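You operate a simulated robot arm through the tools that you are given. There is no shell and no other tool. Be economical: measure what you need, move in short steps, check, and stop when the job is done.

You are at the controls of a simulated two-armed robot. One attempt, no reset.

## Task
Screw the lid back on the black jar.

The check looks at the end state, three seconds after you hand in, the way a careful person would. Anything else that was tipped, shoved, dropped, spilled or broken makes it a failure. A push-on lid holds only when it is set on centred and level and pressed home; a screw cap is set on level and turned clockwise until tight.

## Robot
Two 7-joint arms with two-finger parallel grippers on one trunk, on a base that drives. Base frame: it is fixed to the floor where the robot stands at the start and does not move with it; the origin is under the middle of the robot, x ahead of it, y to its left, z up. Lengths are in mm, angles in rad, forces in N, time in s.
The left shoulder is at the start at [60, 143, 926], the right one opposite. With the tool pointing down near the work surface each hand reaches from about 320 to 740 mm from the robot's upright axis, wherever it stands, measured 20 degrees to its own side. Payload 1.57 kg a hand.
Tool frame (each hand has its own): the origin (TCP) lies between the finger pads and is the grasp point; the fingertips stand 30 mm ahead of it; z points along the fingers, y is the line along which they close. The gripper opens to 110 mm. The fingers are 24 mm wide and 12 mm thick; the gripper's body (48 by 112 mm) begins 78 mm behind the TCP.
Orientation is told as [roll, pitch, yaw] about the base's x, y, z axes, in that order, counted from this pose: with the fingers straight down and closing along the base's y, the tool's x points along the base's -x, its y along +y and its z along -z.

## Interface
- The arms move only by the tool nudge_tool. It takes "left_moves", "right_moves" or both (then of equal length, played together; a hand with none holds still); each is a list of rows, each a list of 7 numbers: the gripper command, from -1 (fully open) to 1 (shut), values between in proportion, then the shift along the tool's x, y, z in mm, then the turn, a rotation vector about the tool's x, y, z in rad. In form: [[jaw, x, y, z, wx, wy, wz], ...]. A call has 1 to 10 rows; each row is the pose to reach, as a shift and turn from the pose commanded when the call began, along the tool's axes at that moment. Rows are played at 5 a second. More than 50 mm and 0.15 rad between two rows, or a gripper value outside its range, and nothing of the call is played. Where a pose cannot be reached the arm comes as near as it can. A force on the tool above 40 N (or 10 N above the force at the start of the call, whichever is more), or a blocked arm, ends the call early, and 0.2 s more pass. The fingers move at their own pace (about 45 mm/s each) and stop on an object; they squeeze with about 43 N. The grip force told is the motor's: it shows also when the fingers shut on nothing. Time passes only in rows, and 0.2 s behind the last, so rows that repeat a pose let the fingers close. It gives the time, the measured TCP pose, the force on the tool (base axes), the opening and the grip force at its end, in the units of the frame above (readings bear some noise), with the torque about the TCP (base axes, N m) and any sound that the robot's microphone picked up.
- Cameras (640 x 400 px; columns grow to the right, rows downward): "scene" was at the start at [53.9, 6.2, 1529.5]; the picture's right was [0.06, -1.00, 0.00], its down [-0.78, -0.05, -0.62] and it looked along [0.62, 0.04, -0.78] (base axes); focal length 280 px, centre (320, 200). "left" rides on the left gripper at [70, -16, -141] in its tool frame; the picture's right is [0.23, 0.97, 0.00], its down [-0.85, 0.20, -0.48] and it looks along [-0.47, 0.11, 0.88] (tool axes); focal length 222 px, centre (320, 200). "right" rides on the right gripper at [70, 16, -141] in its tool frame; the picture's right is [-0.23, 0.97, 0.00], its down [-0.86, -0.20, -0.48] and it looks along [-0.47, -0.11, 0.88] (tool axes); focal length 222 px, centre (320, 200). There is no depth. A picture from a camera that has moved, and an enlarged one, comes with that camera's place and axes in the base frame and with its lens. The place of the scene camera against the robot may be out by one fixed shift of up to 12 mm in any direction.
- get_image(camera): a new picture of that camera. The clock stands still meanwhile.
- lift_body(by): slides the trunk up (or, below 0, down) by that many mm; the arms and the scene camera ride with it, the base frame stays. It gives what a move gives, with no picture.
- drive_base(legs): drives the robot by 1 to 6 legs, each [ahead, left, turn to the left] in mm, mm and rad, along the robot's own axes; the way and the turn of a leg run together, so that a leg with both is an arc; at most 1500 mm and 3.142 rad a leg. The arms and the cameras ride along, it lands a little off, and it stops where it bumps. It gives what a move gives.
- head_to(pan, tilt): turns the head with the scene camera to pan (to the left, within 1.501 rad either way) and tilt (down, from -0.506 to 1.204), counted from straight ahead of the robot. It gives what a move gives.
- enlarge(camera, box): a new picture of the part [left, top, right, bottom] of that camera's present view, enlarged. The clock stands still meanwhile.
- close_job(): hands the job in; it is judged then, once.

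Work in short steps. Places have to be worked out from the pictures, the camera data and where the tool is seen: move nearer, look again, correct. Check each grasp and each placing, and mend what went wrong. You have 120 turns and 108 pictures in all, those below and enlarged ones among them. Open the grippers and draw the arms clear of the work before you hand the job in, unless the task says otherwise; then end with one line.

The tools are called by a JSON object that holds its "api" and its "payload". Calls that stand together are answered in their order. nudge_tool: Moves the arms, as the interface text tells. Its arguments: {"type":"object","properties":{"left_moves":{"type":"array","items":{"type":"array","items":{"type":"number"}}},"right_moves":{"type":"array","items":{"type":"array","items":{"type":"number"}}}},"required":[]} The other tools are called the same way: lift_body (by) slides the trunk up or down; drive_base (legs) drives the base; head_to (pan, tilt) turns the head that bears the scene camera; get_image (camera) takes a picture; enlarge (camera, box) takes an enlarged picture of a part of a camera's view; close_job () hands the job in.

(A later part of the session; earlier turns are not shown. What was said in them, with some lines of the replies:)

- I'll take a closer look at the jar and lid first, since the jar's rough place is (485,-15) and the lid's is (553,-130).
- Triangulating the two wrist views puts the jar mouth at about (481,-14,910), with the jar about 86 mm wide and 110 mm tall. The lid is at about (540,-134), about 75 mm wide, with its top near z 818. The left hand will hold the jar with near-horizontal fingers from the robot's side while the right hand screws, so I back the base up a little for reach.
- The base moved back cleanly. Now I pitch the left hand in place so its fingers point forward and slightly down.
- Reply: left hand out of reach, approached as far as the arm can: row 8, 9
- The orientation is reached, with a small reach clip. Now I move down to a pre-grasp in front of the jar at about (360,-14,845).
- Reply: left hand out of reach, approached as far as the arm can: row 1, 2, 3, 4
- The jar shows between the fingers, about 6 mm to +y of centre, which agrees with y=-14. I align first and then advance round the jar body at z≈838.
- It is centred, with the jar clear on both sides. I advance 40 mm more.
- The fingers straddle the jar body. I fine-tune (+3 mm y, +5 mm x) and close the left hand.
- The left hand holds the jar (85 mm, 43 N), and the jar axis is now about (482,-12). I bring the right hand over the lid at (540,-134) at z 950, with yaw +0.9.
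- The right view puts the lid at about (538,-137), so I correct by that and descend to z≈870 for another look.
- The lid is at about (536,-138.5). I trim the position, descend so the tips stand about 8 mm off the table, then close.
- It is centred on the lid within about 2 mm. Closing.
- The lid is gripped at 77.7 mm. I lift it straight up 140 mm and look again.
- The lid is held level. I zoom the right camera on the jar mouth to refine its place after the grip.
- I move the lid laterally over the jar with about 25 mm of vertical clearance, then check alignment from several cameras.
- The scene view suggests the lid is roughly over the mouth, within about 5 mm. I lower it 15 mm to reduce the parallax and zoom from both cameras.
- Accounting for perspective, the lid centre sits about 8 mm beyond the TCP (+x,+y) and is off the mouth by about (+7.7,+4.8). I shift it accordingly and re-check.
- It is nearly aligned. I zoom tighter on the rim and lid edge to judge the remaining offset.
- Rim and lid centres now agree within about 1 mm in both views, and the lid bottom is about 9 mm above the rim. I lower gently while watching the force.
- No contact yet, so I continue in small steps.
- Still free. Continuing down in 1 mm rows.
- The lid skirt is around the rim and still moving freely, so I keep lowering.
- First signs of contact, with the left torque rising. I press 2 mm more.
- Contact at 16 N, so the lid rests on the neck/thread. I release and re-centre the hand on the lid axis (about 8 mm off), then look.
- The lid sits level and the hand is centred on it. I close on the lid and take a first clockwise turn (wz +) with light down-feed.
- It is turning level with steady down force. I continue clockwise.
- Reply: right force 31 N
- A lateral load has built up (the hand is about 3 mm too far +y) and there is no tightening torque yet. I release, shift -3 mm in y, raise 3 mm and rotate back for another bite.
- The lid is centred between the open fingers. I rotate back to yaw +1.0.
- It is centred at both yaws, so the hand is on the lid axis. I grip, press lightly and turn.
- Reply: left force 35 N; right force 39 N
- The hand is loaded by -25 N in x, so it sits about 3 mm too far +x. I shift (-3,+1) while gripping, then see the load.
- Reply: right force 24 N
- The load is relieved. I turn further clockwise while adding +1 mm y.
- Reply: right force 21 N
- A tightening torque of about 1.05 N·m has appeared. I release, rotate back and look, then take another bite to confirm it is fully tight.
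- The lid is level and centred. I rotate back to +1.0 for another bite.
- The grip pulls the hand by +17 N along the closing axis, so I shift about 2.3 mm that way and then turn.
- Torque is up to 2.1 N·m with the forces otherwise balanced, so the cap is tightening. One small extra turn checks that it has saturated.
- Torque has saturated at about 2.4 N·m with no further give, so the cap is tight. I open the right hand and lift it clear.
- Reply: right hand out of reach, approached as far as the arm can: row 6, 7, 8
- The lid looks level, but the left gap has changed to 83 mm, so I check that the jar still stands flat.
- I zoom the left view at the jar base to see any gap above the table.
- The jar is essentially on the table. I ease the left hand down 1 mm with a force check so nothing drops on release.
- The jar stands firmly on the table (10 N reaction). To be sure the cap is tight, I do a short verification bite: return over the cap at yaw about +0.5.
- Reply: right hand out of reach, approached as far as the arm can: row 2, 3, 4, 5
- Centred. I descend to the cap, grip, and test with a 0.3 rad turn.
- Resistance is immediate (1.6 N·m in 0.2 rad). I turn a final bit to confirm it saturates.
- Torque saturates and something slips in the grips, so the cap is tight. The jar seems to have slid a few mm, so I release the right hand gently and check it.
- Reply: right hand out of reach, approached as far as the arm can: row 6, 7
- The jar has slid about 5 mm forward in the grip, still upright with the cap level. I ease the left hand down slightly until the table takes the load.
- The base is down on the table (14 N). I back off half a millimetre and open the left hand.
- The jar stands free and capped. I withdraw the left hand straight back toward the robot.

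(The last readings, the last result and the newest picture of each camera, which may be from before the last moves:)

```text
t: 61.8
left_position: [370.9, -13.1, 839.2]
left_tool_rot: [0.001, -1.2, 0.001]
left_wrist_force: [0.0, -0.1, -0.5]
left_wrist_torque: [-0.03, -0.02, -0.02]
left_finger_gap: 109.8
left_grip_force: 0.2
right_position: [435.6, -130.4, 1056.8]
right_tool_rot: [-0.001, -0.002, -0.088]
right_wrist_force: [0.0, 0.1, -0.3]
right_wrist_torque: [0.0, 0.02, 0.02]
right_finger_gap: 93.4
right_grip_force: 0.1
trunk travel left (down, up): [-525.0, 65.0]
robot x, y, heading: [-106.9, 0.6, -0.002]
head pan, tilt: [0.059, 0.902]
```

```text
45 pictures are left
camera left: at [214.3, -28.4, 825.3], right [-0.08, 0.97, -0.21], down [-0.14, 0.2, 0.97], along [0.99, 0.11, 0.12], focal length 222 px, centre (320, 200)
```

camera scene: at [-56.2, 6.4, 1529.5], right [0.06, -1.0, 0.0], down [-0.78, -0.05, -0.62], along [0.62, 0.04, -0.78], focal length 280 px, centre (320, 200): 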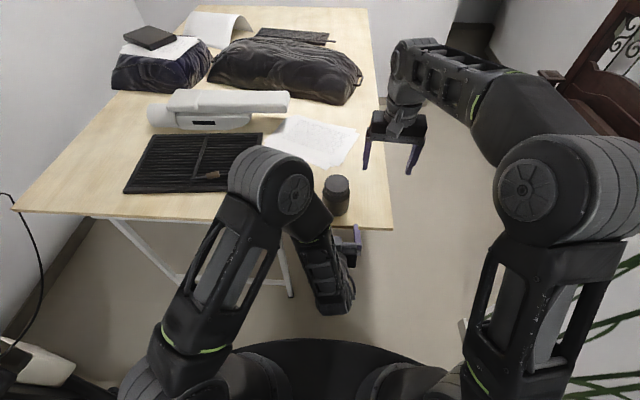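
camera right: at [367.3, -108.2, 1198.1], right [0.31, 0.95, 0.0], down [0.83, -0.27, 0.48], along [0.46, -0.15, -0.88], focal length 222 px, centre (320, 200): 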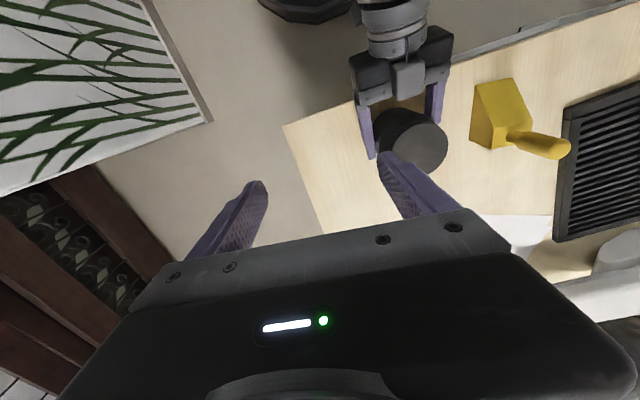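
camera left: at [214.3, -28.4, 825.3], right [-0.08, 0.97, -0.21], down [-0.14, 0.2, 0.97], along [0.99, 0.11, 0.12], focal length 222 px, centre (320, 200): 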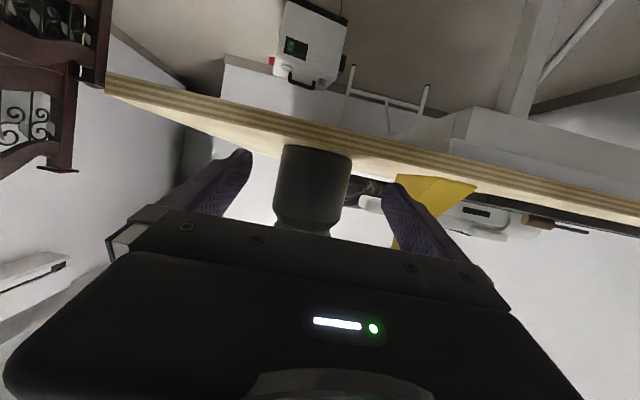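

Nothing was disturbed. I raise the left hand 60 mm, clear of the jar, and get a side look at the cap seam.

{"api": "nudge_tool", "payload": {"left_moves": [[-1, -28, 0, -11, 0, 0, 0], [-1, -56, 0, -22, 0, 0, 0], [-1, -65, 0, -30, 0, 0, 0]]}}

{"api": "get_image", "payload": {"camera": "left"}}

```text
t: 62.6
left_position: [367.4, -13.1, 909.8]
left_tool_rot: [0.002, -1.2, 0.001]
left_wrist_force: [0.6, 0.1, 0.9]
left_wrist_torque: [0.06, -0.01, 0.0]
left_finger_gap: 109.8
left_grip_force: 0.1
right_position: [436.4, -131.7, 1058.2]
right_tool_rot: [0.001, -0.002, -0.09]
right_wrist_force: [0.1, -1.2, 0.5]
right_wrist_torque: [0.0, -0.01, -0.05]
right_finger_gap: 93.6
right_grip_force: 0.1
trunk travel left (down, up): [-525.0, 65.0]
robot x, y, heading: [-109.4, -2.8, -0.001]
head pan, tilt: [0.059, 0.902]
```

```text
44 pictures are left
camera left: at [211.1, -28.6, 896.9], right [-0.08, 0.97, -0.21], down [-0.14, 0.2, 0.97], along [0.99, 0.11, 0.12], focal length 222 px, centre (320, 200)
```

left: 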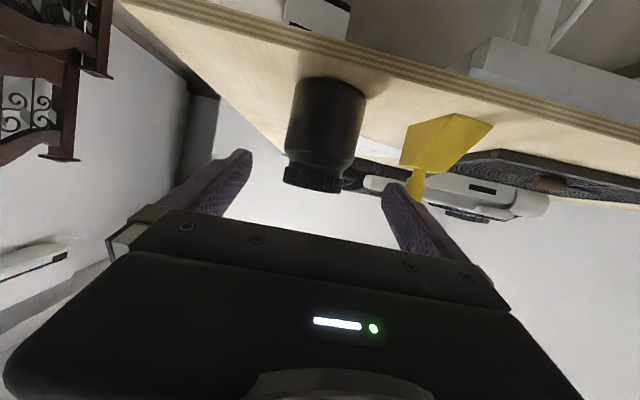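

{"api": "enlarge", "payload": {"camera": "left", "box": [260, 65, 400, 205]}}

```text
2.86 times, centred on (330, 135) of left
camera zoom: at [211.1, -28.6, 896.9], right [-0.08, 0.97, -0.21], down [-0.14, 0.2, 0.97], along [0.99, 0.11, 0.12], focal length 635 px, centre (291, 386)
```

zoom: 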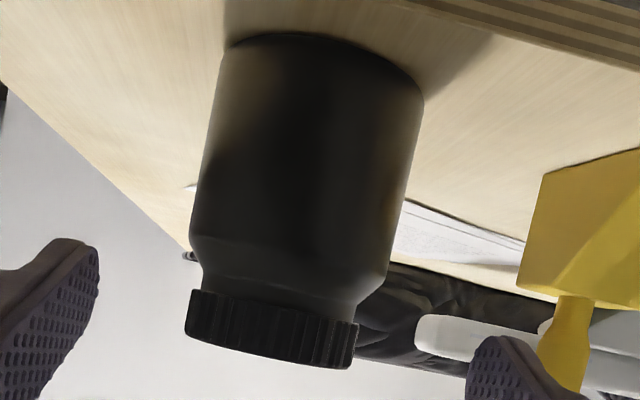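

The cap sits square and level on the neck, and torque reached its stop. I draw both arms further clear with the grippers fully open.

{"api": "nudge_tool", "payload": {"left_moves": [[-1, -30, 10, -25, 0, 0, 0], [-1, -60, 30, -50, 0, 0, 0], [-1, -80, 60, -60, 0, 0, 0], [-1, -80, 60, -60, 0, 0, 0]], "right_moves": [[-1, 0, -30, 0, 0, 0, 0], [-1, 0, -60, 0, 0, 0, 0], [-1, 0, -90, 0, 0, 0, 0], [-1, 0, -90, 0, 0, 0, 0]]}}

{"api": "get_image", "payload": {"camera": "scene"}}

```text
t: 63.6
left_position: [363.8, 26.8, 1008.5]
left_tool_rot: [0.001, -1.199, 0.001]
left_wrist_force: [0.0, -1.5, 0.6]
left_wrist_torque: [-0.01, 0.0, -0.03]
left_finger_gap: 110.2
left_grip_force: 0.1
left hand out of reach, approached as far as the arm can: row 2, 3, 4
right_position: [430.7, -221.7, 1057.8]
right_tool_rot: [0.001, -0.001, -0.089]
right_wrist_force: [0.2, 0.3, 0.3]
right_wrist_torque: [-0.01, 0.04, -0.02]
right_finger_gap: 110.2
right_grip_force: 0.1
trunk travel left (down, up): [-525.0, 65.0]
robot x, y, heading: [-110.9, 0.4, 0.008]
head pan, tilt: [0.059, 0.902]
```

```text
42 pictures are left
camera scene: at [-56.2, 6.1, 1529.4], right [0.06, -1.0, 0.0], down [-0.78, -0.05, -0.62], along [0.62, 0.04, -0.78], focal length 280 px, centre (320, 200)
```

scene: 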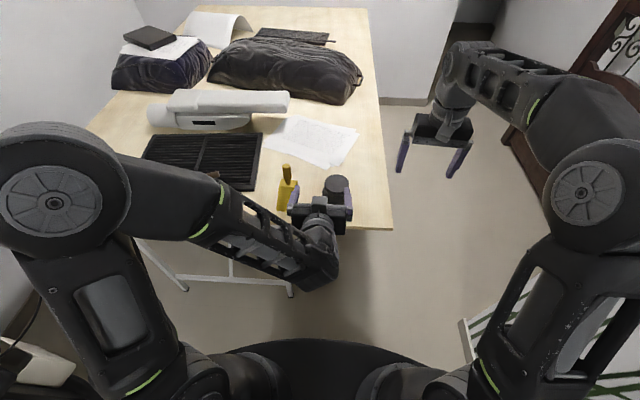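

Both arms are clear and open. The jar stands capped and everything else is where it was, so I hand in.

{"api": "close_job", "payload": {}}

```text
The job is handed in.
```

The black jar's lid is screwed on level and turned clockwise until it would not turn further; the jar slid about 5 mm forward while I held it, nothing else looks moved, and both arms are open and clear.
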